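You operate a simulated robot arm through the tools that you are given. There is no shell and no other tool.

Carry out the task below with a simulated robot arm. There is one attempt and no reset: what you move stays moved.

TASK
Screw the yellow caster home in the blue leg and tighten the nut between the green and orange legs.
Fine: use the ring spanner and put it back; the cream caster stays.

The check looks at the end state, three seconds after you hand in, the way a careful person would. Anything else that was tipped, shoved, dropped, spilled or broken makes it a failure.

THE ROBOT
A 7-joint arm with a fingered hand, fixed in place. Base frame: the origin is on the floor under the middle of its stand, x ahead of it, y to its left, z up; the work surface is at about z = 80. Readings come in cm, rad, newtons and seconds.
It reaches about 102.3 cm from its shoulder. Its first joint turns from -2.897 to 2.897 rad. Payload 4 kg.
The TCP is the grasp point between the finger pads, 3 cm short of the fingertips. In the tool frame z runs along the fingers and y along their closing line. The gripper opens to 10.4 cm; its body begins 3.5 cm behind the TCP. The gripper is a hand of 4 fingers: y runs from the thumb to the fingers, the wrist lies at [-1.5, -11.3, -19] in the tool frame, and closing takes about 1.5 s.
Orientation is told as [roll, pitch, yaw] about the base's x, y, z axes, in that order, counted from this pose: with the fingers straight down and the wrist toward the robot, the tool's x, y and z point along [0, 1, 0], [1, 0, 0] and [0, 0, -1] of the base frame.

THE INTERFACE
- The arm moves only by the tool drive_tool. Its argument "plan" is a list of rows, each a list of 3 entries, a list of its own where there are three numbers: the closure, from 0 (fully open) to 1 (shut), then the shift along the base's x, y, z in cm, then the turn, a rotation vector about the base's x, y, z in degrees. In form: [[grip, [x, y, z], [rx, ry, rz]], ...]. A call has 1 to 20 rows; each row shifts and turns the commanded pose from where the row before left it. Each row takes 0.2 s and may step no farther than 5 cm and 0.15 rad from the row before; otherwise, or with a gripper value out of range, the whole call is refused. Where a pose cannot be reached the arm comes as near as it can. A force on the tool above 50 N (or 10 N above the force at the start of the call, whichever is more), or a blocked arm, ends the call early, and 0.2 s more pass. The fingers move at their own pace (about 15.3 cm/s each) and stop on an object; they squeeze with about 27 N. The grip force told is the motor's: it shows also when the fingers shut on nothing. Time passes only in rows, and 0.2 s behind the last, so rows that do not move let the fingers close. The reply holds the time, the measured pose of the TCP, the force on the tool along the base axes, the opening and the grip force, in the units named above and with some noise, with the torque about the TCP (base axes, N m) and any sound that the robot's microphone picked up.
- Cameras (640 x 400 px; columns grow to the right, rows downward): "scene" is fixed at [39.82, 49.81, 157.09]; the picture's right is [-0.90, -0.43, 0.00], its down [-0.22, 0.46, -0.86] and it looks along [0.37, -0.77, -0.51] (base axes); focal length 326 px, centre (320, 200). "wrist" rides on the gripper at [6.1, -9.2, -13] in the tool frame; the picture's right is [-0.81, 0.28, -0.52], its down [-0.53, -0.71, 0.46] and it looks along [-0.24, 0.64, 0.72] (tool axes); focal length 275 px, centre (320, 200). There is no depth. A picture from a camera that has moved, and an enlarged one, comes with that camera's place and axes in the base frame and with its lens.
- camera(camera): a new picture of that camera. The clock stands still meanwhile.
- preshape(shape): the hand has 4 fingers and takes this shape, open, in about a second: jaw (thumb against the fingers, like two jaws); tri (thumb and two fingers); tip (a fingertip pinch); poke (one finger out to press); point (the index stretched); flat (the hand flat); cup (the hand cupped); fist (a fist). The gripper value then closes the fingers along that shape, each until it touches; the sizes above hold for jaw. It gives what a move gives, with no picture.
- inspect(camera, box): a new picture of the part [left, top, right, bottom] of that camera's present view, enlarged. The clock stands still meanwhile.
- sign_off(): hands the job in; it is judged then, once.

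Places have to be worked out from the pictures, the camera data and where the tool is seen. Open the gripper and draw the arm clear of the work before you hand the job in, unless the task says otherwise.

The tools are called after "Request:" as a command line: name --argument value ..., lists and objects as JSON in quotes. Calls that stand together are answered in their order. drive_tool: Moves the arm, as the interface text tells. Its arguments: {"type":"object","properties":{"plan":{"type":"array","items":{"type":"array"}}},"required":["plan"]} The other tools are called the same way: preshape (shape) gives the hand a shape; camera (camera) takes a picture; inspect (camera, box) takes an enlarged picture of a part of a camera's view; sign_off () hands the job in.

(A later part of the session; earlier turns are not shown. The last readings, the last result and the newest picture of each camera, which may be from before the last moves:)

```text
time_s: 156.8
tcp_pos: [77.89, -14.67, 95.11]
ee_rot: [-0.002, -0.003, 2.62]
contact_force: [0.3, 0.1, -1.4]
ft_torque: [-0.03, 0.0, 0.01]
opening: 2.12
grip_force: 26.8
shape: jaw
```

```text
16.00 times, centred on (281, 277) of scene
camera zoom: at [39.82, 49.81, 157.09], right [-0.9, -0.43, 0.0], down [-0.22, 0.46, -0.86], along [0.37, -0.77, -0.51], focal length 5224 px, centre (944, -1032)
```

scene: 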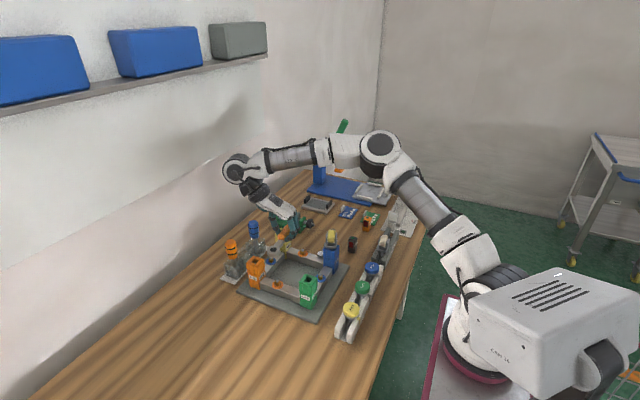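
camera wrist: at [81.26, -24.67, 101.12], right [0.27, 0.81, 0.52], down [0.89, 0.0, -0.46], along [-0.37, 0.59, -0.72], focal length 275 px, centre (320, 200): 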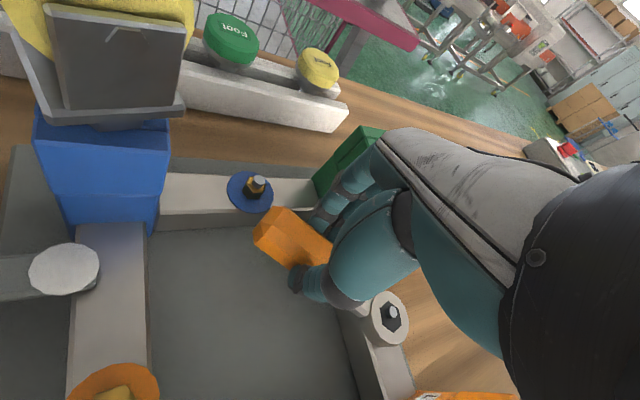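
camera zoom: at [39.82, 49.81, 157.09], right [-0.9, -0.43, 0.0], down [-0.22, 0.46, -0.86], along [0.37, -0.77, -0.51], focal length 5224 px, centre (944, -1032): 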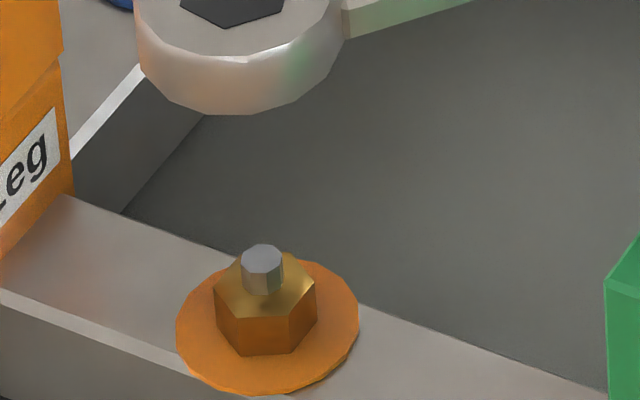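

The nut's corners are now at ≡31.5° (mod 60), i.e. it has turned about 67° in total and sunk slightly. I compare its bolt protrusion with the other, presumably tight, nuts.

Request:
inspect --camera "scene" --box '[314, 242, 336, 262]'

Request:
inspect --camera "scene" --box '[332, 266, 354, 286]'

Request:
inspect --camera "scene" --box '[270, 268, 292, 288]'

```text
16.00 times, centred on (325, 252) of scene
camera zoom: at [39.82, 49.81, 157.09], right [-0.9, -0.43, 0.0], down [-0.22, 0.46, -0.86], along [0.37, -0.77, -0.51], focal length 5224 px, centre (240, -632)
```

zoom: 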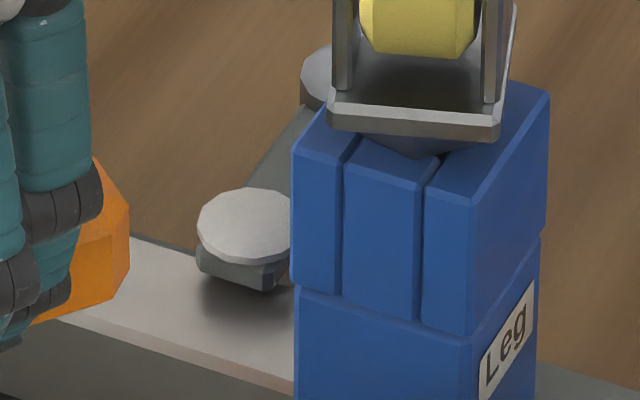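

```text
16.00 times, centred on (343, 276) of scene
camera zoom: at [39.82, 49.81, 157.09], right [-0.9, -0.43, 0.0], down [-0.22, 0.46, -0.86], along [0.37, -0.77, -0.51], focal length 5224 px, centre (-48, -1016)
```

zoom: 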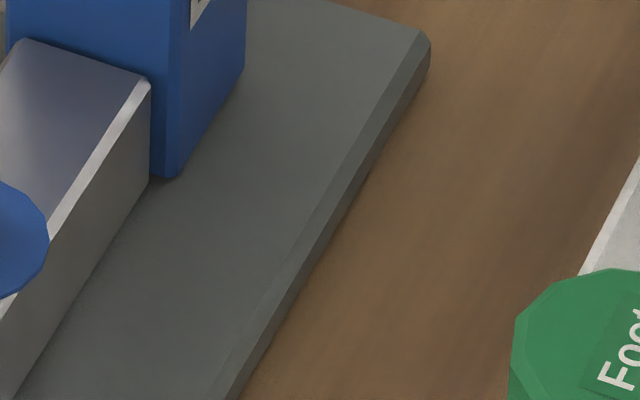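

```text
16.00 times, centred on (281, 278) of scene
camera zoom: at [39.82, 49.81, 157.09], right [-0.9, -0.43, 0.0], down [-0.22, 0.46, -0.86], along [0.37, -0.77, -0.51], focal length 5224 px, centre (944, -1048)
```

zoom: 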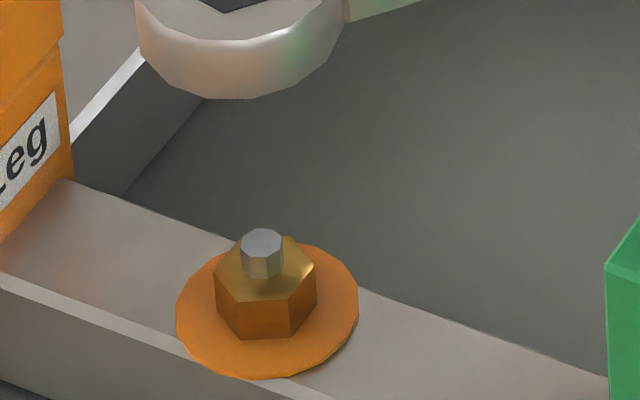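

Request:
inspect --camera "scene" --box '[318, 264, 342, 284]'

Request:
inspect --camera "scene" --box '[258, 248, 282, 268]'

```text
16.00 times, centred on (330, 274) of scene
camera zoom: at [39.82, 49.81, 157.09], right [-0.9, -0.43, 0.0], down [-0.22, 0.46, -0.86], along [0.37, -0.77, -0.51], focal length 5224 px, centre (160, -984)
```

zoom: 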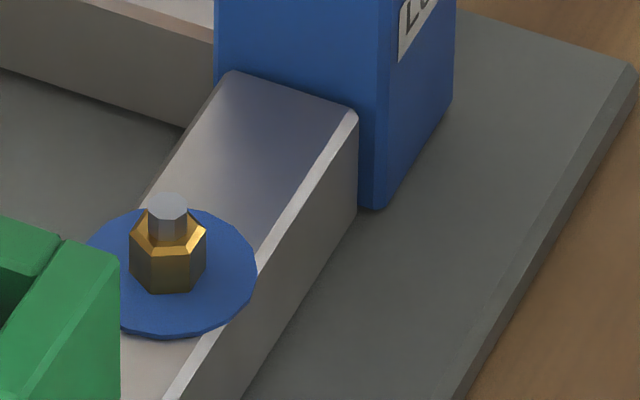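

```text
16.00 times, centred on (270, 258) of scene
camera zoom: at [39.82, 49.81, 157.09], right [-0.9, -0.43, 0.0], down [-0.22, 0.46, -0.86], along [0.37, -0.77, -0.51], focal length 5224 px, centre (1120, -728)
```

zoom: 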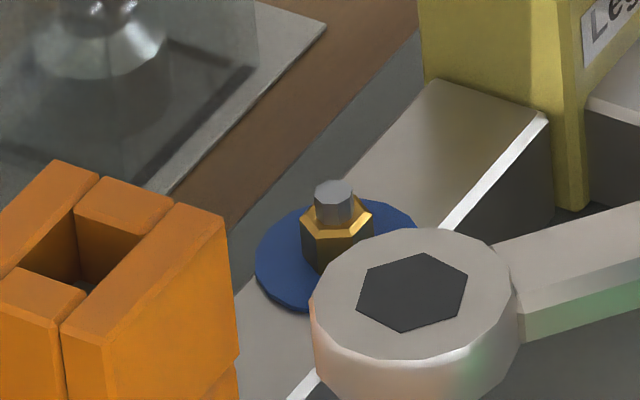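

The fit between ring and nut is loose, so the nut may not have followed all of my last sweep. I'll re-seat with the ring aligned to the nut's corners (yaw ≈-170°) and then sweep in short pieces, reading the force each time.

Request:
drive_tool --plan '[[1, [0.9, -0.45, 0], [0, 0, 8]], [1, [0.92, -0.4, 0], [0, 0, 8]], [1, [0.93, -0.33, 0], [0, 0, 8]], [1, [0.94, -0.26, 0], [0, 0, 8]], [1, [0.93, -0.19, 0], [0, 0, 7.9]], [1, [0, 0, -2], [0, 0, 0]], [1, [0, 0, -1.5], [0, 0, 0]], [1, [0, 0, -0.6], [0, 0, 0]], [1, [0, 0, 0], [0, 0, 0]]]'

Request:
inspect --camera "scene" --box '[266, 255, 298, 288]'

Request:
inspect --camera "wrist" --box '[330, 280, 430, 360]'

```text
time_s: 158.8
tcp_pos: [82.55, -16.28, 91.12]
ee_rot: [-0.002, -0.002, -2.966]
contact_force: [0.6, -1.0, -0.5]
ft_torque: [-0.03, 0.02, -0.01]
opening: 2.14
grip_force: 26.7
shape: jaw
```

```text
12.12 times, centred on (282, 272) of scene
camera zoom: at [39.82, 49.81, 157.09], right [-0.9, -0.43, 0.0], down [-0.22, 0.46, -0.86], along [0.37, -0.77, -0.51], focal length 3958 px, centre (781, -667)
```

zoom: 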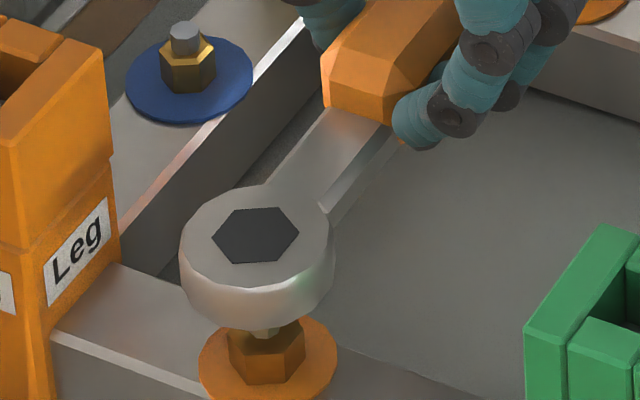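

```text
5.00 times, centred on (380, 320) of wrist
camera zoom: at [92.72, -20.76, 104.08], right [-0.41, 0.75, 0.52], down [0.61, 0.65, -0.46], along [-0.68, 0.13, -0.72], focal length 1376 px, centre (20, -400)
```

zoom: 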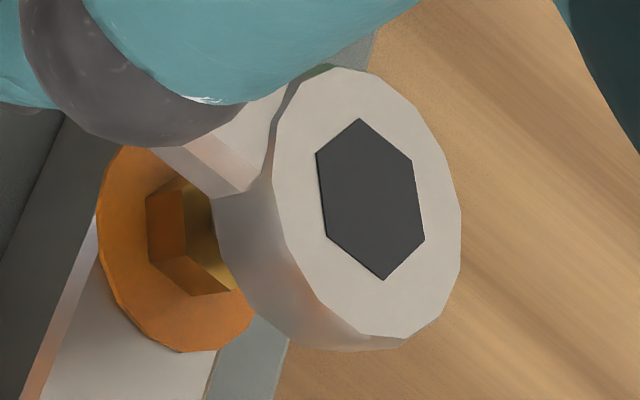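

Nearly aligned; I nudge (-0.07, -0.1) and lower onto the nut.

Request:
drive_tool --plan '[[1, [-0.07, -0.1, -0.3], [0, 0, 0]], [1, [0, 0, -0.4], [0, 0, 0]], [1, [0, 0, -0.4], [0, 0, 0]], [1, [0, 0, -0.4], [0, 0, 0]], [1, [0, 0, -0.4], [0, 0, 0]], [1, [0, 0, -0.4], [0, 0, 0]], [1, [0, 0, -0.4], [0, 0, 0]], [1, [0, 0, -0.35], [0, 0, 0]], [1, [0, 0, 0], [0, 0, 0]]]'

Request:
inspect --camera "scene" --box '[266, 258, 298, 291]'

Request:
inspect --camera "wrist" --box '[330, 280, 430, 360]'

```text
time_s: 160.8
tcp_pos: [82.5, -16.42, 87.91]
ee_rot: [-0.002, -0.001, -2.967]
contact_force: [0.0, 0.6, 0.2]
ft_torque: [0.05, 0.03, -0.03]
opening: 2.13
grip_force: 27.2
shape: jaw
```

```text
12.12 times, centred on (282, 274) of scene
camera zoom: at [39.82, 49.81, 157.09], right [-0.9, -0.43, 0.0], down [-0.22, 0.46, -0.86], along [0.37, -0.77, -0.51], focal length 3958 px, centre (781, -703)
```

zoom: 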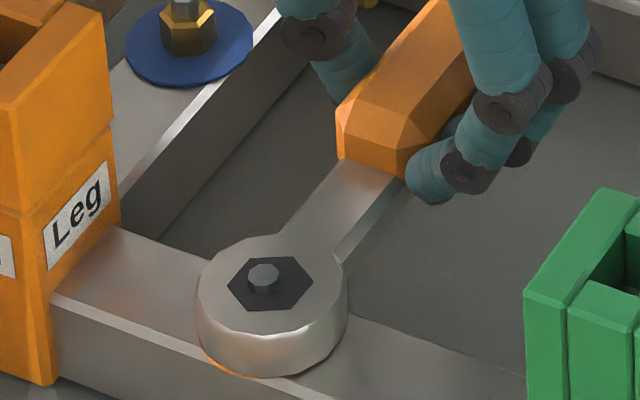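

```text
5.00 times, centred on (380, 320) of wrist
camera zoom: at [92.56, -20.9, 100.92], right [-0.41, 0.75, 0.52], down [0.61, 0.65, -0.46], along [-0.68, 0.13, -0.72], focal length 1376 px, centre (20, -400)
```

zoom: 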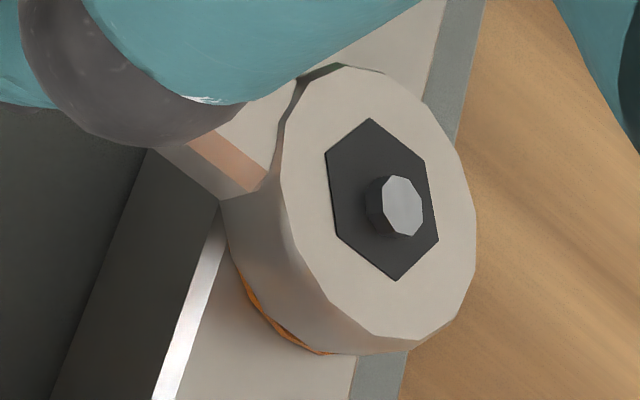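

The ring sits about 0.25 cm off the bolt's centre. I ease up slightly and recentre by (+0.1, +0.25).

Request:
drive_tool --plan '[[1, [0, 0, 0.15], [0, 0, 0]], [1, [0.1, 0.25, 0], [0, 0, 0]], [1, [0, 0, 0], [0, 0, 0]]]'

Request:
inspect --camera "scene" --box '[266, 258, 298, 291]'

Request:
inspect --camera "wrist" --box '[330, 280, 430, 360]'

```text
time_s: 161.6
tcp_pos: [82.36, -16.16, 88.1]
ee_rot: [-0.002, -0.002, -2.967]
contact_force: [-0.9, -0.5, -0.3]
ft_torque: [0.01, -0.02, -0.01]
opening: 2.13
grip_force: 27.0
shape: jaw
```

```text
12.12 times, centred on (282, 274) of scene
camera zoom: at [39.82, 49.81, 157.09], right [-0.9, -0.43, 0.0], down [-0.22, 0.46, -0.86], along [0.37, -0.77, -0.51], focal length 3958 px, centre (781, -703)
```

zoom: 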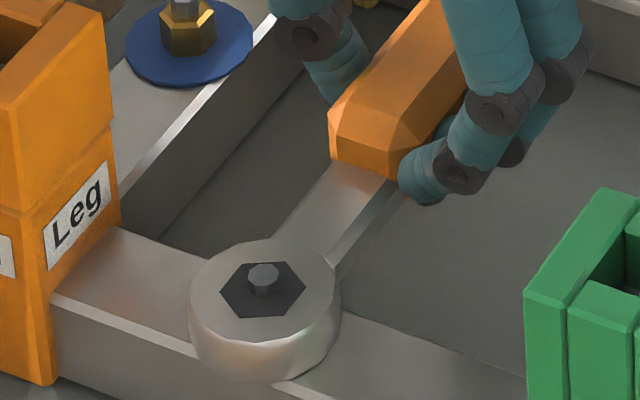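

```text
5.00 times, centred on (380, 320) of wrist
camera zoom: at [92.65, -20.67, 101.07], right [-0.41, 0.75, 0.52], down [0.61, 0.65, -0.46], along [-0.68, 0.13, -0.72], focal length 1376 px, centre (20, -400)
```

zoom: 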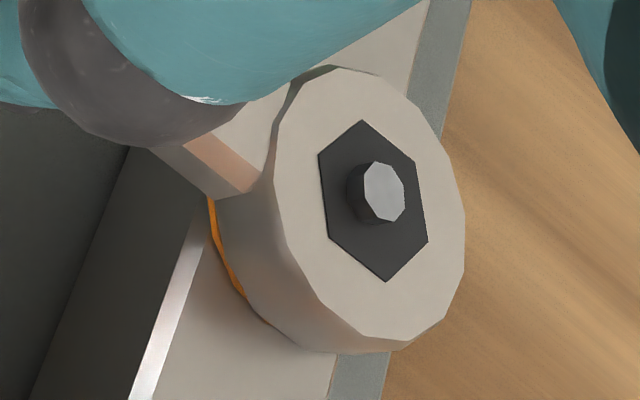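

Centred now. I sweep clockwise 16° and read the force.

Request:
drive_tool --plan '[[1, [-0.509, 0.022, 0], [0, 0, -4]], [1, [-0.506, 0.056, 0], [0, 0, -4]], [1, [-0.502, 0.092, 0], [0, 0, -4]], [1, [-0.493, 0.127, 0], [0, 0, -4]]]'

Request:
drive_tool --plan '[[1, [-0.242, 0.08, 0], [0, 0, -2]], [1, [-0.242, 0.081, 0], [0, 0, -2]]]'

Request:
drive_tool --plan '[[1, [-0.236, 0.096, 0], [0, 0, -2]], [1, [-0.235, 0.098, 0], [0, 0, -2]]]'

Request:
inspect --camera "scene" --box '[266, 258, 298, 291]'

Request:
inspect --camera "wrist" --box '[330, 280, 430, 360]'

```text
time_s: 162.6
tcp_pos: [80.48, -15.88, 87.94]
ee_rot: [0.0, -0.004, 3.037]
contact_force: [-1.4, -1.3, 0.5]
ft_torque: [0.02, 0.02, 0.05]
opening: 2.13
grip_force: 27.7
shape: jaw
```

```text
time_s: 163.2
tcp_pos: [80.08, -15.69, 88.16]
ee_rot: [-0.004, -0.003, 2.967]
contact_force: [-1.3, -1.3, -0.7]
ft_torque: [-0.03, 0.0, 0.04]
opening: 2.11
grip_force: 27.0
shape: jaw
```

```text
time_s: 163.8
tcp_pos: [79.57, -15.54, 87.97]
ee_rot: [-0.003, -0.004, 2.898]
contact_force: [-0.1, -0.5, -0.6]
ft_torque: [0.05, 0.02, 0.04]
opening: 2.15
grip_force: 26.8
shape: jaw
```

```text
12.12 times, centred on (282, 274) of scene
camera zoom: at [39.82, 49.81, 157.09], right [-0.9, -0.43, 0.0], down [-0.22, 0.46, -0.86], along [0.37, -0.77, -0.51], focal length 3958 px, centre (781, -703)
```

zoom: 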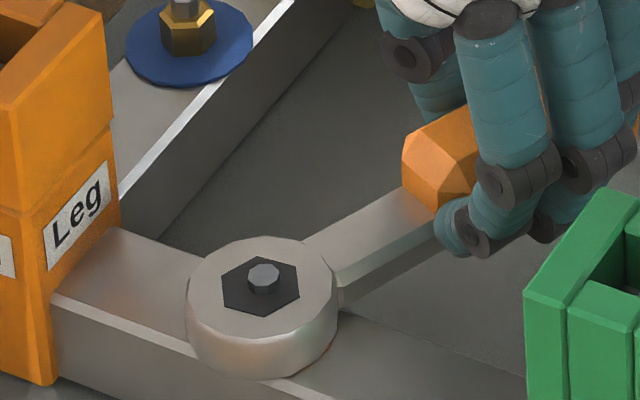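

```text
5.00 times, centred on (380, 320) of wrist
camera zoom: at [87.1, -23.85, 100.99], right [-0.07, 0.85, 0.52], down [0.82, 0.35, -0.46], along [-0.57, 0.4, -0.72], focal length 1376 px, centre (20, -400)
```

zoom: 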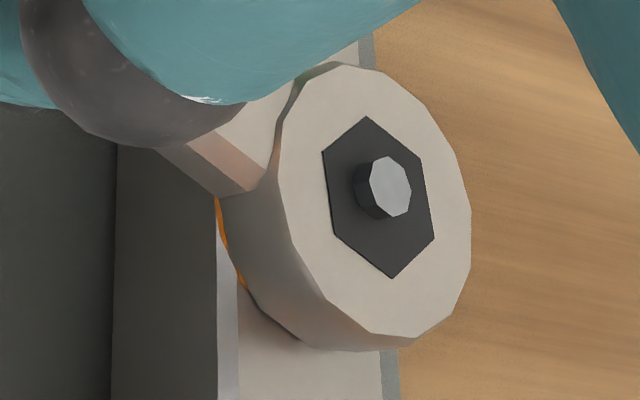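

Small drag only (~2 N, 0.04 N m). I continue in short pieces.

Request:
drive_tool --plan '[[1, [-0.228, 0.112, 0], [0, 0, -2]], [1, [-0.228, 0.114, 0], [0, 0, -2]]]'

Request:
drive_tool --plan '[[1, [-0.22, 0.128, 0], [0, 0, -2]], [1, [-0.22, 0.13, 0], [0, 0, -2]]]'

Request:
drive_tool --plan '[[1, [-0.21, 0.143, 0], [0, 0, -2]], [1, [-0.21, 0.145, 0], [0, 0, -2]]]'

Request:
inspect --camera "scene" --box '[266, 258, 298, 291]'

Request:
inspect --camera "wrist" --box '[330, 280, 430, 360]'

```text
time_s: 164.4
tcp_pos: [79.12, -15.35, 87.98]
ee_rot: [-0.001, -0.002, 2.827]
contact_force: [-1.9, -3.2, 0.4]
ft_torque: [0.02, 0.05, 0.05]
opening: 2.15
grip_force: 26.9
shape: jaw
```

```text
time_s: 165.0
tcp_pos: [78.76, -15.04, 88.03]
ee_rot: [-0.002, -0.002, 2.757]
contact_force: [-0.5, -1.2, -0.4]
ft_torque: [-0.02, 0.01, -0.01]
opening: 2.13
grip_force: 26.9
shape: jaw
```

```text
time_s: 165.6
tcp_pos: [78.38, -14.86, 88.21]
ee_rot: [-0.004, -0.003, 2.688]
contact_force: [0.7, 0.1, -0.6]
ft_torque: [0.02, 0.0, -0.01]
opening: 2.14
grip_force: 27.5
shape: jaw
```

```text
12.12 times, centred on (282, 274) of scene
camera zoom: at [39.82, 49.81, 157.09], right [-0.9, -0.43, 0.0], down [-0.22, 0.46, -0.86], along [0.37, -0.77, -0.51], focal length 3958 px, centre (781, -703)
```

zoom: 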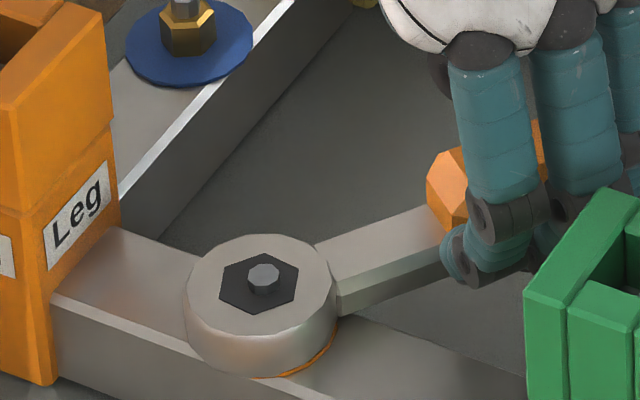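

```text
5.00 times, centred on (380, 320) of wrist
camera zoom: at [83.96, -24.5, 101.04], right [0.11, 0.85, 0.52], down [0.87, 0.17, -0.46], along [-0.47, 0.5, -0.72], focal length 1376 px, centre (20, -400)
```

zoom: 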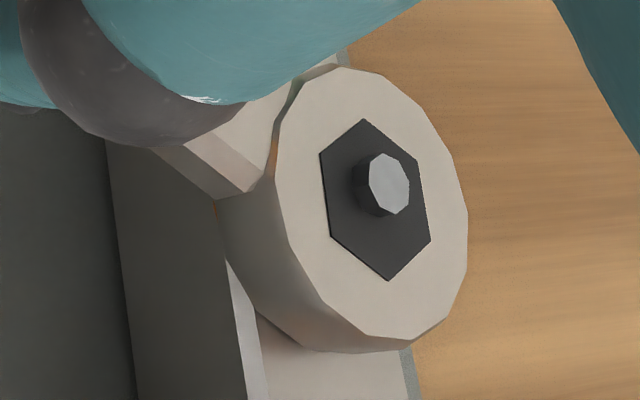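

The loads stay tiny. I lift and check how far the nut followed this time.

Request:
drive_tool --plan '[[1, [0, 0, 0.5], [0, 0, 0]], [1, [0, 0, 1], [0, 0, 0]], [1, [0, 0, 1.5], [0, 0, 0]], [1, [0, 0, 2], [0, 0, 0]], [1, [0, 0, 2], [0, 0, 0]], [1, [0, 0, 0], [0, 0, 0]]]'

Request:
inspect --camera "wrist" --box '[320, 305, 370, 350]'

Request:
inspect --camera "wrist" --box '[330, 280, 430, 360]'

Request:
inspect --camera "scene" --box '[270, 268, 292, 288]'

```text
time_s: 167.0
tcp_pos: [78.15, -14.56, 95.04]
ee_rot: [-0.003, -0.002, 2.688]
contact_force: [-0.4, -0.7, -1.3]
ft_torque: [-0.01, -0.01, -0.01]
opening: 2.14
grip_force: 27.0
shape: jaw
```

```text
8.89 times, centred on (345, 328) of wrist
camera zoom: at [83.77, -24.21, 108.12], right [0.11, 0.85, 0.52], down [0.87, 0.17, -0.46], along [-0.47, 0.5, -0.72], focal length 2447 px, centre (98, -933)
```

zoom: 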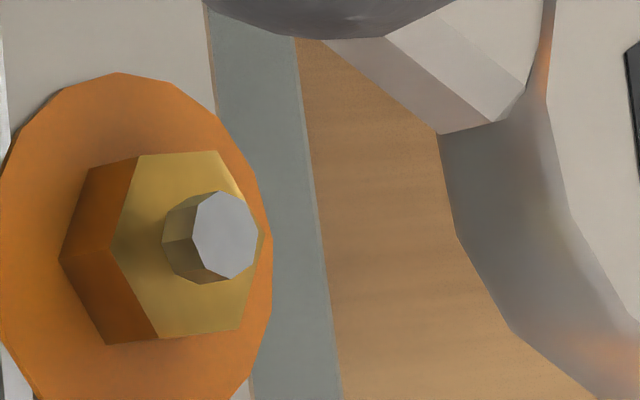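

```text
5.00 times, centred on (380, 320) of wrist
camera zoom: at [83.77, -24.21, 108.12], right [0.11, 0.85, 0.52], down [0.87, 0.17, -0.46], along [-0.47, 0.5, -0.72], focal length 1376 px, centre (20, -400)
```

zoom: 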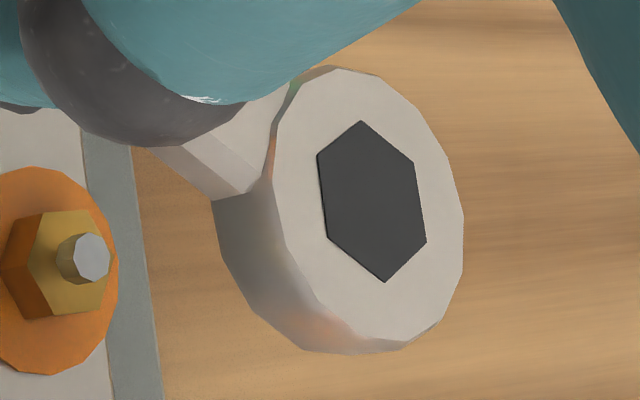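

```text
16.00 times, centred on (281, 278) of scene
camera zoom: at [39.82, 49.81, 157.09], right [-0.9, -0.43, 0.0], down [-0.22, 0.46, -0.86], along [0.37, -0.77, -0.51], focal length 5224 px, centre (944, -1048)
```

zoom: 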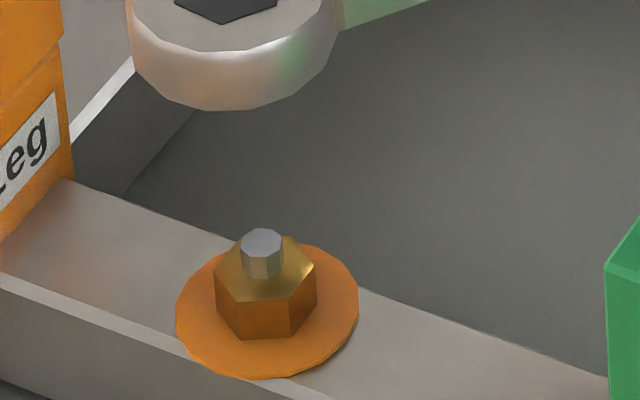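

The nut did not follow this time: it stays where it was while the loosely fitting ring slipped around it, so it has stopped turning freely. To test and tighten it properly I'll re-seat the ring aligned with the nut, pull along the handle so the nut corner nests in the ring's corner, and then apply torque.

Request:
drive_tool --plan '[[1, [0.82, -0.45, 0], [0, 0, 7.2]], [1, [0.85, -0.4, 0], [0, 0, 7.2]], [1, [0.86, -0.32, 0], [0, 0, 7.2]], [1, [0.86, -0.25, 0], [0, 0, 7.2]], [1, [0.86, -0.18, 0], [0, 0, 7.2]], [1, [0, 0, -2], [0, 0, 0]], [1, [0, 0, -1.5], [0, 0, 0]], [1, [0, 0, -0.6], [0, 0, 0]], [1, [0, 0, 0], [0, 0, 0]]]'

Request:
inspect --camera "scene" --box '[266, 255, 298, 288]'

Request:
inspect --camera "wrist" --box '[330, 280, 430, 360]'

```text
time_s: 169.0
tcp_pos: [82.48, -16.3, 91.09]
ee_rot: [-0.001, -0.001, -2.965]
contact_force: [-0.7, 0.8, -1.0]
ft_torque: [-0.02, 0.0, 0.0]
opening: 2.14
grip_force: 27.3
shape: jaw
```

```text
12.12 times, centred on (282, 272) of scene
camera zoom: at [39.82, 49.81, 157.09], right [-0.9, -0.43, 0.0], down [-0.22, 0.46, -0.86], along [0.37, -0.77, -0.51], focal length 3958 px, centre (781, -667)
```

zoom: 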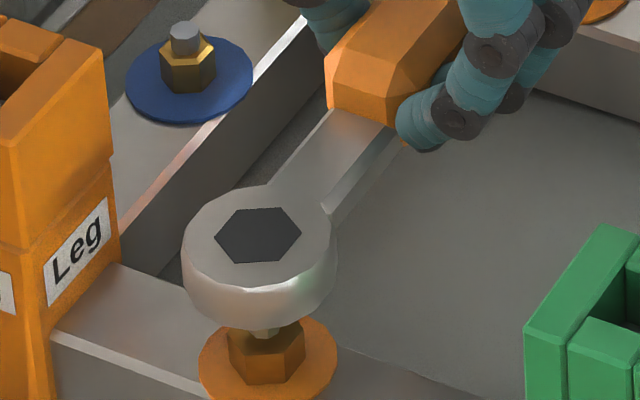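

```text
5.00 times, centred on (380, 320) of wrist
camera zoom: at [92.63, -20.81, 104.0], right [-0.41, 0.75, 0.52], down [0.61, 0.65, -0.46], along [-0.68, 0.13, -0.72], focal length 1376 px, centre (20, -400)
```

zoom: 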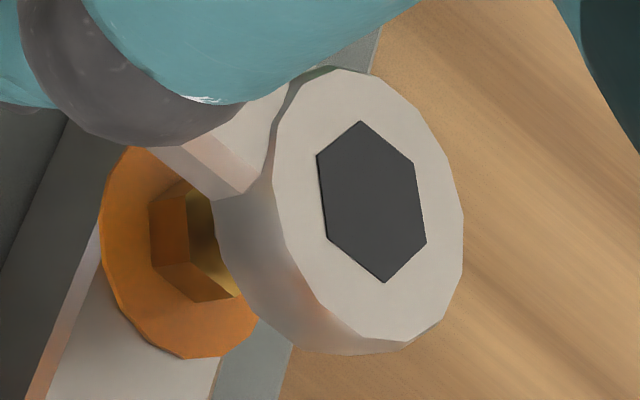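

The ring is aligned laterally. I lower straight onto the nut.

Request:
drive_tool --plan '[[1, [0, 0, -0.5], [0, 0, 0]], [1, [0, 0, -0.5], [0, 0, 0]], [1, [0, 0, -0.5], [0, 0, 0]], [1, [0, 0, -0.5], [0, 0, 0]], [1, [0, 0, -0.5], [0, 0, 0]], [1, [0, 0, -0.4], [0, 0, 0]], [1, [0, 0, -0.15], [0, 0, 0]], [1, [0, 0, 0], [0, 0, 0]]]'

Request:
inspect --camera "scene" --box '[266, 258, 298, 291]'

Request:
inspect --camera "wrist" --box '[330, 280, 430, 360]'

```text
time_s: 170.8
tcp_pos: [82.46, -16.33, 87.82]
ee_rot: [-0.002, -0.002, -2.968]
contact_force: [0.0, -0.6, 0.2]
ft_torque: [0.06, -0.02, -0.05]
opening: 2.11
grip_force: 26.8
shape: jaw
```

```text
12.12 times, centred on (282, 274) of scene
camera zoom: at [39.82, 49.81, 157.09], right [-0.9, -0.43, 0.0], down [-0.22, 0.46, -0.86], along [0.37, -0.77, -0.51], focal length 3958 px, centre (781, -703)
```

zoom: 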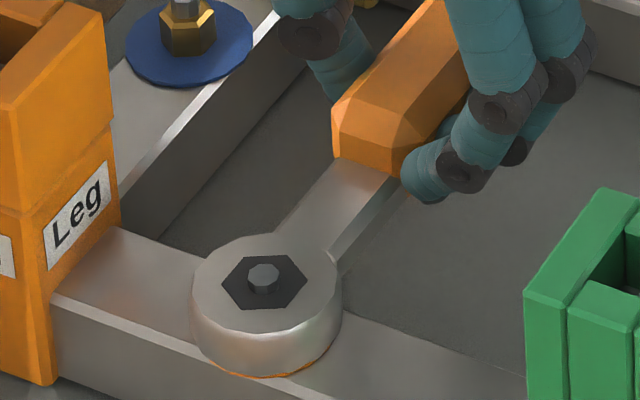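

```text
5.00 times, centred on (380, 320) of wrist
camera zoom: at [92.67, -20.87, 100.93], right [-0.41, 0.75, 0.52], down [0.61, 0.65, -0.46], along [-0.68, 0.13, -0.72], focal length 1376 px, centre (20, -400)
```

zoom: 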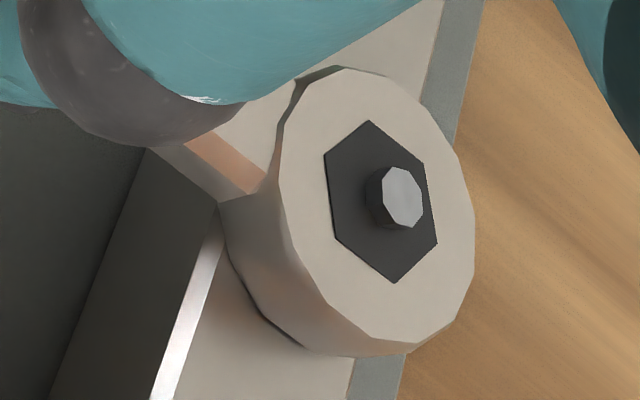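

The ring now rests flat on the washer. I pull along the handle (toward -y) a little to nest the nut corner in the ring, and read the force.

Request:
drive_tool --plan '[[1, [0, -0.12, 0.05], [0, 0, 0]], [1, [0, -0.12, 0], [0, 0, 0]], [1, [0, 0, 0], [0, 0, 0]]]'

Request:
drive_tool --plan '[[1, [-0.255, 0.0, 0], [0, 0, -2]], [1, [-0.255, 0.01, 0], [0, 0, -2]], [1, [0, 0, 0], [0, 0, 0]]]'

Request:
inspect --camera "wrist" --box '[330, 280, 430, 360]'

```text
time_s: 171.6
tcp_pos: [82.5, -16.47, 87.92]
ee_rot: [-0.004, -0.002, -2.966]
contact_force: [0.7, 7.2, 0.3]
ft_torque: [0.16, -0.01, -0.01]
opening: 2.16
grip_force: 27.3
shape: jaw
```

```text
time_s: 172.4
tcp_pos: [81.97, -16.53, 88.0]
ee_rot: [-0.003, -0.003, -3.037]
contact_force: [0.2, 6.9, -0.4]
ft_torque: [0.16, -0.02, 0.01]
opening: 2.15
grip_force: 27.0
shape: jaw
```

```text
5.00 times, centred on (380, 320) of wrist
camera zoom: at [91.84, -21.73, 100.99], right [-0.36, 0.78, 0.52], down [0.65, 0.61, -0.46], along [-0.67, 0.18, -0.72], focal length 1376 px, centre (20, -400)
```

zoom: 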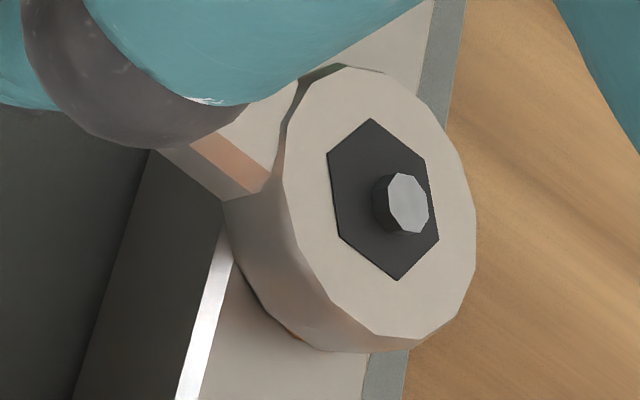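

The nut corner is nested (7 N pull). I increase the pull and keep turning clockwise in small steps, watching for tangential resistance.

Request:
drive_tool --plan '[[1, [0.005, -0.1, 0], [0, 0, 0]], [1, [0.005, -0.1, 0], [0, 0, 0]], [1, [0, 0, 0], [0, 0, 0]]]'

Request:
drive_tool --plan '[[1, [-0.257, 0.019, 0], [0, 0, -2]], [1, [-0.257, 0.028, 0], [0, 0, -2]], [1, [0, 0, 0], [0, 0, 0]]]'

Request:
drive_tool --plan '[[1, [-0.256, 0.037, 0], [0, 0, -2]], [1, [-0.254, 0.046, 0], [0, 0, -2]], [1, [0, 0, 0], [0, 0, 0]]]'

Request:
inspect --camera "wrist" --box '[330, 280, 430, 360]'

```text
time_s: 173.2
tcp_pos: [82.12, -16.67, 88.09]
ee_rot: [-0.004, 0.0, -3.037]
contact_force: [3.1, 17.4, -0.7]
ft_torque: [0.41, -0.08, -0.11]
opening: 2.14
grip_force: 27.1
shape: jaw
```

```text
time_s: 174.0
tcp_pos: [81.5, -16.68, 88.07]
ee_rot: [-0.001, -0.003, -3.107]
contact_force: [4.0, 18.5, -1.1]
ft_torque: [0.42, -0.07, -0.13]
opening: 2.14
grip_force: 26.6
shape: jaw
```

```text
time_s: 174.8
tcp_pos: [80.93, -16.56, 87.95]
ee_rot: [-0.001, -0.003, 3.105]
contact_force: [4.0, 16.9, -0.5]
ft_torque: [0.4, -0.06, -0.05]
opening: 2.14
grip_force: 27.1
shape: jaw
```

```text
5.00 times, centred on (380, 320) of wrist
camera zoom: at [90.08, -23.1, 101.07], right [-0.25, 0.82, 0.52], down [0.73, 0.51, -0.46], along [-0.64, 0.27, -0.72], focal length 1376 px, centre (20, -400)
```

zoom: 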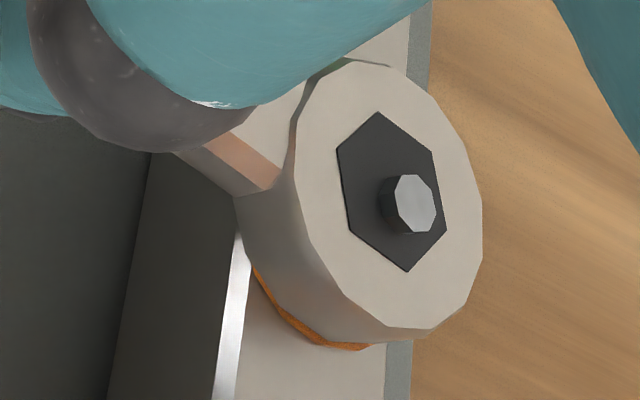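

Zero resisting torque so far while the nut corner is nested, so the nut may be following again. I continue the sweep with the pull maintained.

Request:
drive_tool --plan '[[1, [-0.252, 0.056, 0], [0, 0, -2]], [1, [-0.251, 0.065, 0], [0, 0, -2]], [1, [-0.248, 0.073, 0], [0, 0, -2]], [1, [-0.245, 0.082, 0], [0, 0, -2]], [1, [0, 0, 0], [0, 0, 0]]]'

Request:
drive_tool --plan '[[1, [-0.242, 0.091, 0], [0, 0, -2]], [1, [-0.239, 0.099, 0], [0, 0, -2]], [1, [-0.235, 0.107, 0], [0, 0, -2]], [1, [-0.231, 0.115, 0], [0, 0, -2]], [1, [0, 0, 0], [0, 0, 0]]]'

Request:
inspect --camera "scene" --box '[266, 258, 298, 291]'

Request:
inspect --camera "wrist" --box '[330, 280, 430, 360]'

```text
time_s: 176.0
tcp_pos: [80.16, -16.38, 87.96]
ee_rot: [-0.002, -0.004, 2.967]
contact_force: [5.4, 11.8, -0.4]
ft_torque: [0.29, -0.1, -0.02]
opening: 2.13
grip_force: 26.4
shape: jaw
```

```text
time_s: 177.2
tcp_pos: [79.14, -15.93, 88.12]
ee_rot: [-0.002, -0.003, 2.828]
contact_force: [4.5, 8.8, -0.3]
ft_torque: [0.2, -0.15, -0.03]
opening: 2.15
grip_force: 27.3
shape: jaw
```

```text
12.12 times, centred on (282, 274) of scene
camera zoom: at [39.82, 49.81, 157.09], right [-0.9, -0.43, 0.0], down [-0.22, 0.46, -0.86], along [0.37, -0.77, -0.51], focal length 3958 px, centre (781, -703)
```

zoom: 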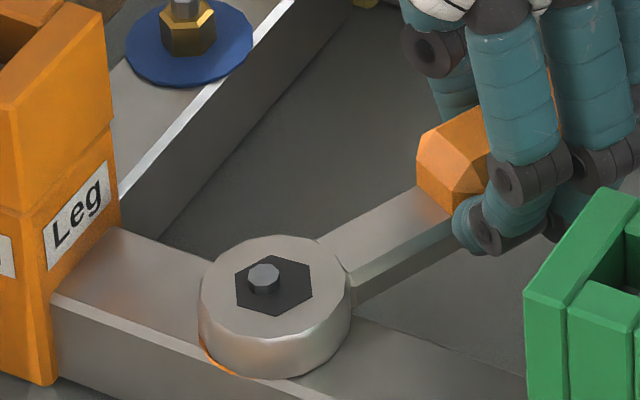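

```text
5.00 times, centred on (380, 320) of wrist
camera zoom: at [86.05, -24.67, 101.07], right [-0.01, 0.85, 0.52], down [0.84, 0.29, -0.46], along [-0.54, 0.43, -0.72], focal length 1376 px, centre (20, -400)
```

zoom: 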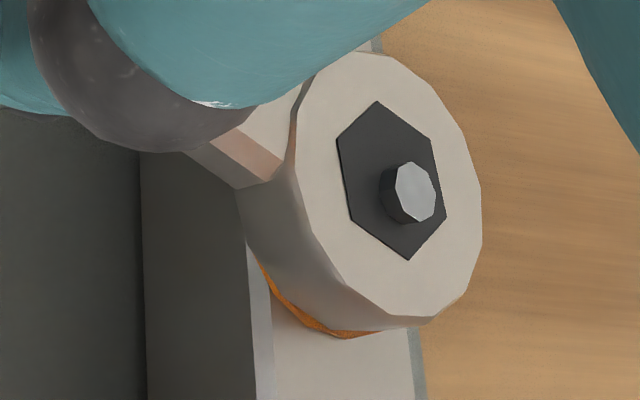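

The force is purely radial again. I finish the sweep and lift to see whether the nut followed.

Request:
drive_tool --plan '[[1, [-0.227, 0.123, 0], [0, 0, -2]], [1, [-0.223, 0.13, 0], [0, 0, -2]], [1, [-0.218, 0.138, 0], [0, 0, -2]], [1, [0, 0, 0], [0, 0, 0]], [1, [0.04, 0.06, 0.4], [0, 0, 0]], [1, [0, 0, 1], [0, 0, 0]], [1, [0, 0, 1.5], [0, 0, 0]], [1, [0, 0, 2], [0, 0, 0]], [1, [0, 0, 2], [0, 0, 0]], [1, [0, 0, 0], [0, 0, 0]]]'

Request:
inspect --camera "wrist" --box '[320, 305, 370, 350]'

Request:
inspect --camera "wrist" --box '[330, 280, 430, 360]'

Request:
inspect --camera "scene" --box '[270, 268, 292, 288]'

```text
time_s: 179.4
tcp_pos: [78.52, -15.41, 94.75]
ee_rot: [-0.002, -0.003, 2.723]
contact_force: [-0.3, -0.6, -1.1]
ft_torque: [-0.03, 0.0, -0.02]
opening: 2.13
grip_force: 27.1
shape: jaw
```

```text
8.89 times, centred on (345, 328) of wrist
camera zoom: at [84.5, -24.83, 107.78], right [0.08, 0.85, 0.52], down [0.87, 0.2, -0.46], along [-0.49, 0.49, -0.72], focal length 2447 px, centre (98, -933)
```

zoom: 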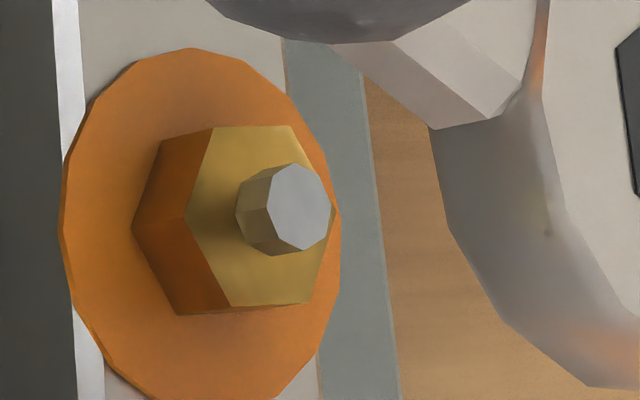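

```text
5.00 times, centred on (380, 320) of wrist
camera zoom: at [84.5, -24.83, 107.78], right [0.08, 0.85, 0.52], down [0.87, 0.2, -0.46], along [-0.49, 0.49, -0.72], focal length 1376 px, centre (20, -400)
```

zoom: 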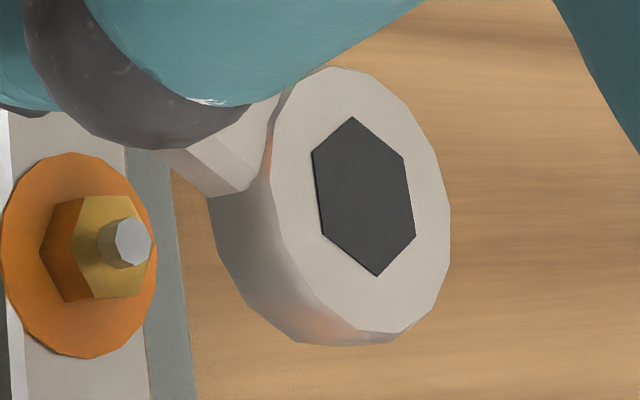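

```text
16.00 times, centred on (281, 278) of scene
camera zoom: at [39.82, 49.81, 157.09], right [-0.9, -0.43, 0.0], down [-0.22, 0.46, -0.86], along [0.37, -0.77, -0.51], focal length 5224 px, centre (944, -1048)
```

zoom: 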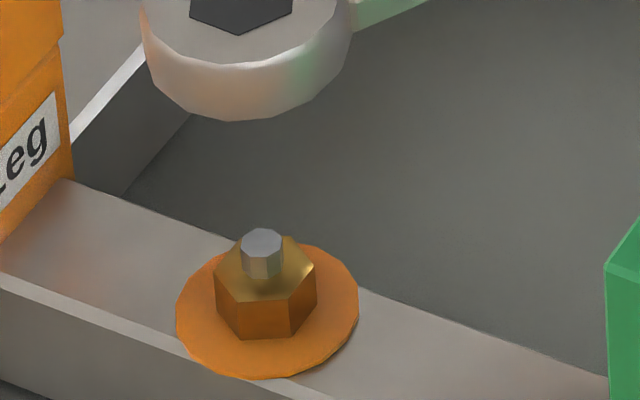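

The nut hasn't moved since my second stroke, so either it is at its tight stop or the loose ring no longer drives it. To tell, I'll seat the ring once more, turn it slightly counter-clockwise, and see whether the nut follows; turning clockwise again should then bring it back to the same stop.

Request:
drive_tool --plan '[[1, [0.75, -0.3, 0], [0, 0, 6.8]], [1, [0.78, -0.24, 0], [0, 0, 6.8]], [1, [0.8, -0.16, 0], [0, 0, 6.8]], [1, [0.81, -0.07, 0], [0, 0, 6.8]], [1, [0.81, 0.02, 0], [0, 0, 6.8]], [1, [0, 0, -2], [0, 0, 0]], [1, [0, 0, -1.3], [0, 0, 0]], [1, [0, 0, -0.4], [0, 0, 0]], [1, [0, 0, 0], [0, 0, 0]]]'

Request:
inspect --camera "scene" --box '[266, 255, 298, 288]'

Request:
inspect --camera "wrist" --box '[330, 280, 430, 360]'

```text
time_s: 181.4
tcp_pos: [82.39, -16.21, 91.0]
ee_rot: [-0.002, -0.005, -2.966]
contact_force: [-1.4, 0.4, -1.6]
ft_torque: [-0.01, 0.02, -0.01]
opening: 2.15
grip_force: 26.9
shape: jaw
```

```text
12.12 times, centred on (282, 272) of scene
camera zoom: at [39.82, 49.81, 157.09], right [-0.9, -0.43, 0.0], down [-0.22, 0.46, -0.86], along [0.37, -0.77, -0.51], focal length 3958 px, centre (781, -667)
```

zoom: 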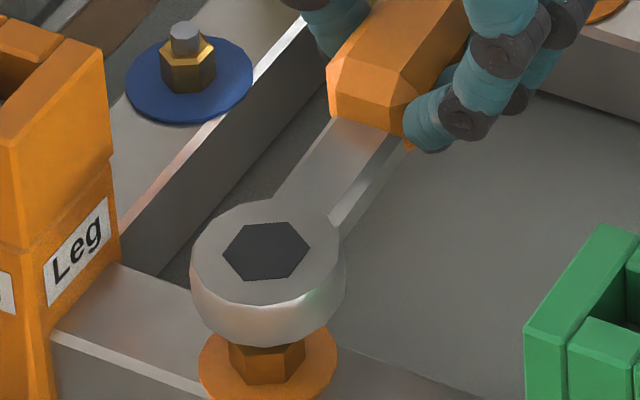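

```text
5.00 times, centred on (380, 320) of wrist
camera zoom: at [92.54, -20.78, 104.02], right [-0.41, 0.75, 0.52], down [0.61, 0.65, -0.46], along [-0.68, 0.13, -0.72], focal length 1376 px, centre (20, -400)
```

zoom: 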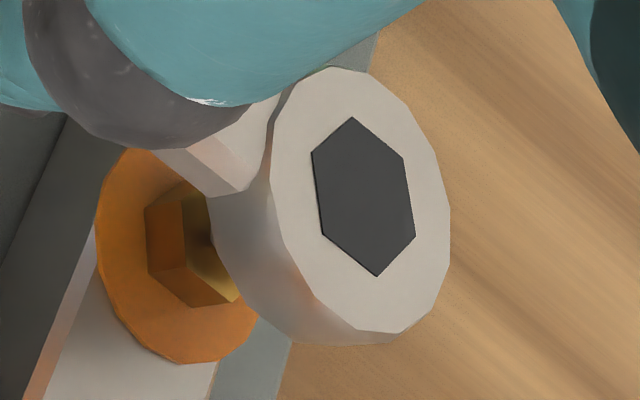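

The spanner's droop has grown slightly; I correct the lateral offset by (+0.25, -0.03) and lower carefully.

Request:
drive_tool --plan '[[1, [0.25, -0.03, 0], [0, 0, 0]], [1, [0, 0, -0.3], [0, 0, 0]], [1, [0, 0, -0.3], [0, 0, 0]], [1, [0, 0, -0.3], [0, 0, 0]], [1, [0, 0, 0], [0, 0, 0]]]'

Request:
inspect --camera "scene" --box '[266, 258, 298, 291]'

Request:
inspect --camera "wrist" --box '[330, 280, 430, 360]'

```text
time_s: 182.6
tcp_pos: [82.64, -16.27, 90.21]
ee_rot: [-0.001, -0.002, -2.967]
contact_force: [0.2, 0.6, -0.2]
ft_torque: [0.01, -0.01, 0.01]
opening: 2.16
grip_force: 27.0
shape: jaw
```

```text
12.12 times, centred on (282, 274) of scene
camera zoom: at [39.82, 49.81, 157.09], right [-0.9, -0.43, 0.0], down [-0.22, 0.46, -0.86], along [0.37, -0.77, -0.51], focal length 3958 px, centre (781, -703)
```

zoom: 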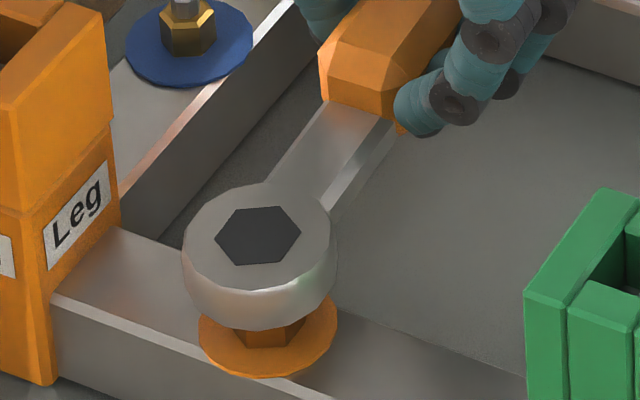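

```text
5.00 times, centred on (380, 320) of wrist
camera zoom: at [92.83, -20.78, 103.22], right [-0.41, 0.75, 0.52], down [0.61, 0.65, -0.46], along [-0.68, 0.13, -0.72], focal length 1376 px, centre (20, -400)
```

zoom: 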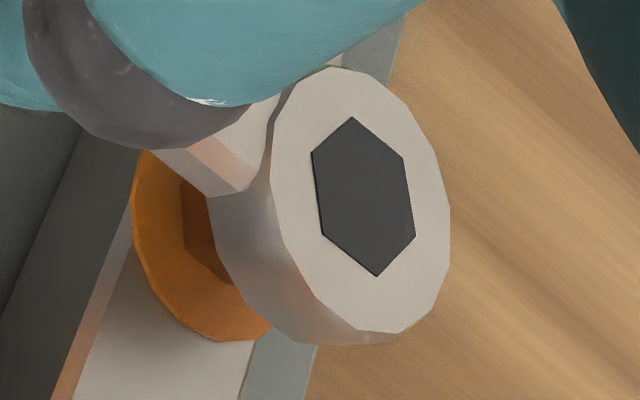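

Aligned. I lower the rest of the way until it rests lightly on the washer.

Request:
drive_tool --plan '[[1, [0, 0, -0.4], [0, 0, 0]], [1, [0, 0, -0.4], [0, 0, 0]], [1, [0, 0, -0.4], [0, 0, 0]], [1, [0, 0, -0.4], [0, 0, 0]], [1, [0, 0, -0.3], [0, 0, 0]], [1, [0, 0, -0.2], [0, 0, 0]], [1, [0, 0, 0], [0, 0, 0]]]'

Request:
inspect --camera "scene" --box '[266, 258, 298, 291]'

Request:
inspect --camera "wrist" --box '[330, 280, 430, 360]'

```text
time_s: 184.2
tcp_pos: [82.55, -16.18, 88.07]
ee_rot: [-0.003, -0.003, -2.966]
contact_force: [-0.3, 0.1, -1.0]
ft_torque: [0.06, 0.05, 0.0]
opening: 2.17
grip_force: 27.2
shape: jaw
```

```text
12.12 times, centred on (282, 274) of scene
camera zoom: at [39.82, 49.81, 157.09], right [-0.9, -0.43, 0.0], down [-0.22, 0.46, -0.86], along [0.37, -0.77, -0.51], focal length 3958 px, centre (781, -703)
```

zoom: 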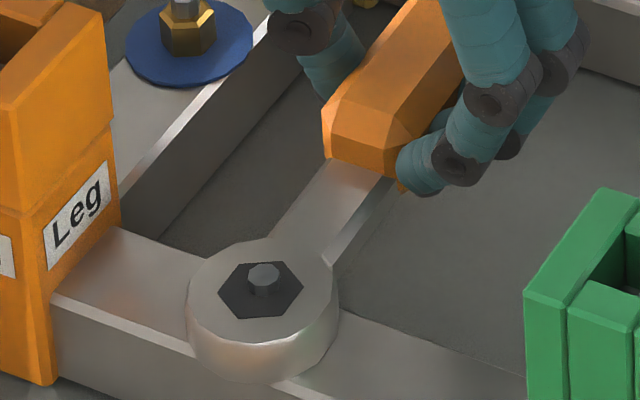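

```text
5.00 times, centred on (380, 320) of wrist
camera zoom: at [92.85, -20.76, 101.18], right [-0.41, 0.75, 0.52], down [0.61, 0.65, -0.46], along [-0.68, 0.13, -0.72], focal length 1376 px, centre (20, -400)
```

zoom: 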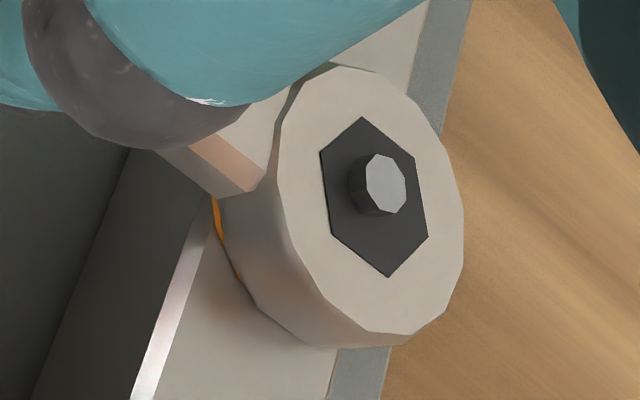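

Seated and centred. Now the test: I turn counter-clockwise 20° about the nut, then lift to see if the nut followed.

Request:
drive_tool --plan '[[1, [0.506, 0.028, 0], [0, 0, 4]], [1, [0.502, 0.062, 0], [0, 0, 4]], [1, [0.496, 0.098, 0], [0, 0, 4]], [1, [0.489, 0.131, 0], [0, 0, 4]], [1, [0.478, 0.166, 0], [0, 0, 4]]]'

Request:
inspect --camera "wrist" --box '[330, 280, 430, 360]'

Request:
drive_tool --plan '[[1, [0, 0, 0.5], [0, 0, 0]], [1, [0, 0, 1], [0, 0, 0]], [1, [0, 0, 1.5], [0, 0, 0]], [1, [0, 0, 2], [0, 0, 0]], [1, [0, 0, 2], [0, 0, 0]], [1, [0, 0, 0], [0, 0, 0]]]'

Request:
inspect --camera "scene" --box '[270, 268, 292, 288]'

Request:
inspect --camera "wrist" --box '[300, 290, 370, 350]'

```text
time_s: 185.4
tcp_pos: [85.22, -15.72, 88.1]
ee_rot: [-0.002, -0.004, -2.616]
contact_force: [0.0, 0.2, 0.7]
ft_torque: [0.04, 0.06, -0.04]
opening: 2.15
grip_force: 26.7
shape: jaw
```

```text
5.00 times, centred on (380, 320) of wrist
camera zoom: at [96.26, -16.54, 101.12], right [-0.64, 0.56, 0.52], down [0.35, 0.82, -0.46], along [-0.68, -0.11, -0.72], focal length 1376 px, centre (20, -400)
```

zoom: 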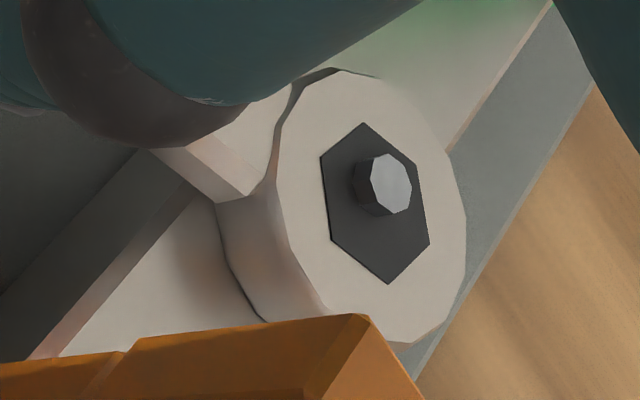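

```text
time_s: 186.8
tcp_pos: [85.11, -15.96, 95.26]
ee_rot: [-0.004, -0.004, -2.619]
contact_force: [-0.2, 0.1, -0.4]
ft_torque: [-0.01, -0.01, 0.01]
opening: 2.14
grip_force: 26.8
shape: jaw
```

```text
16.00 times, centred on (281, 278) of scene
camera zoom: at [39.82, 49.81, 157.09], right [-0.9, -0.43, 0.0], down [-0.22, 0.46, -0.86], along [0.37, -0.77, -0.51], focal length 5224 px, centre (944, -1048)
```

zoom: 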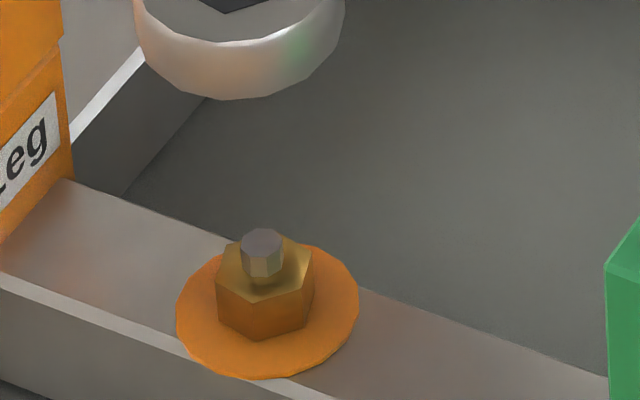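

```text
6.67 times, centred on (335, 320) of wrist
camera zoom: at [96.22, -16.76, 108.28], right [-0.64, 0.56, 0.52], down [0.35, 0.82, -0.46], along [-0.68, -0.11, -0.72], focal length 1835 px, centre (220, -600)
```

zoom: 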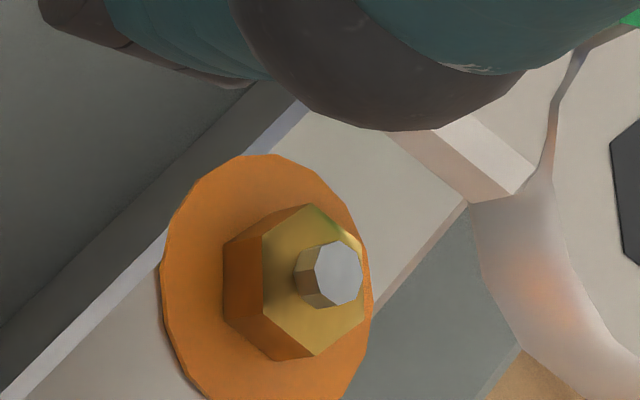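

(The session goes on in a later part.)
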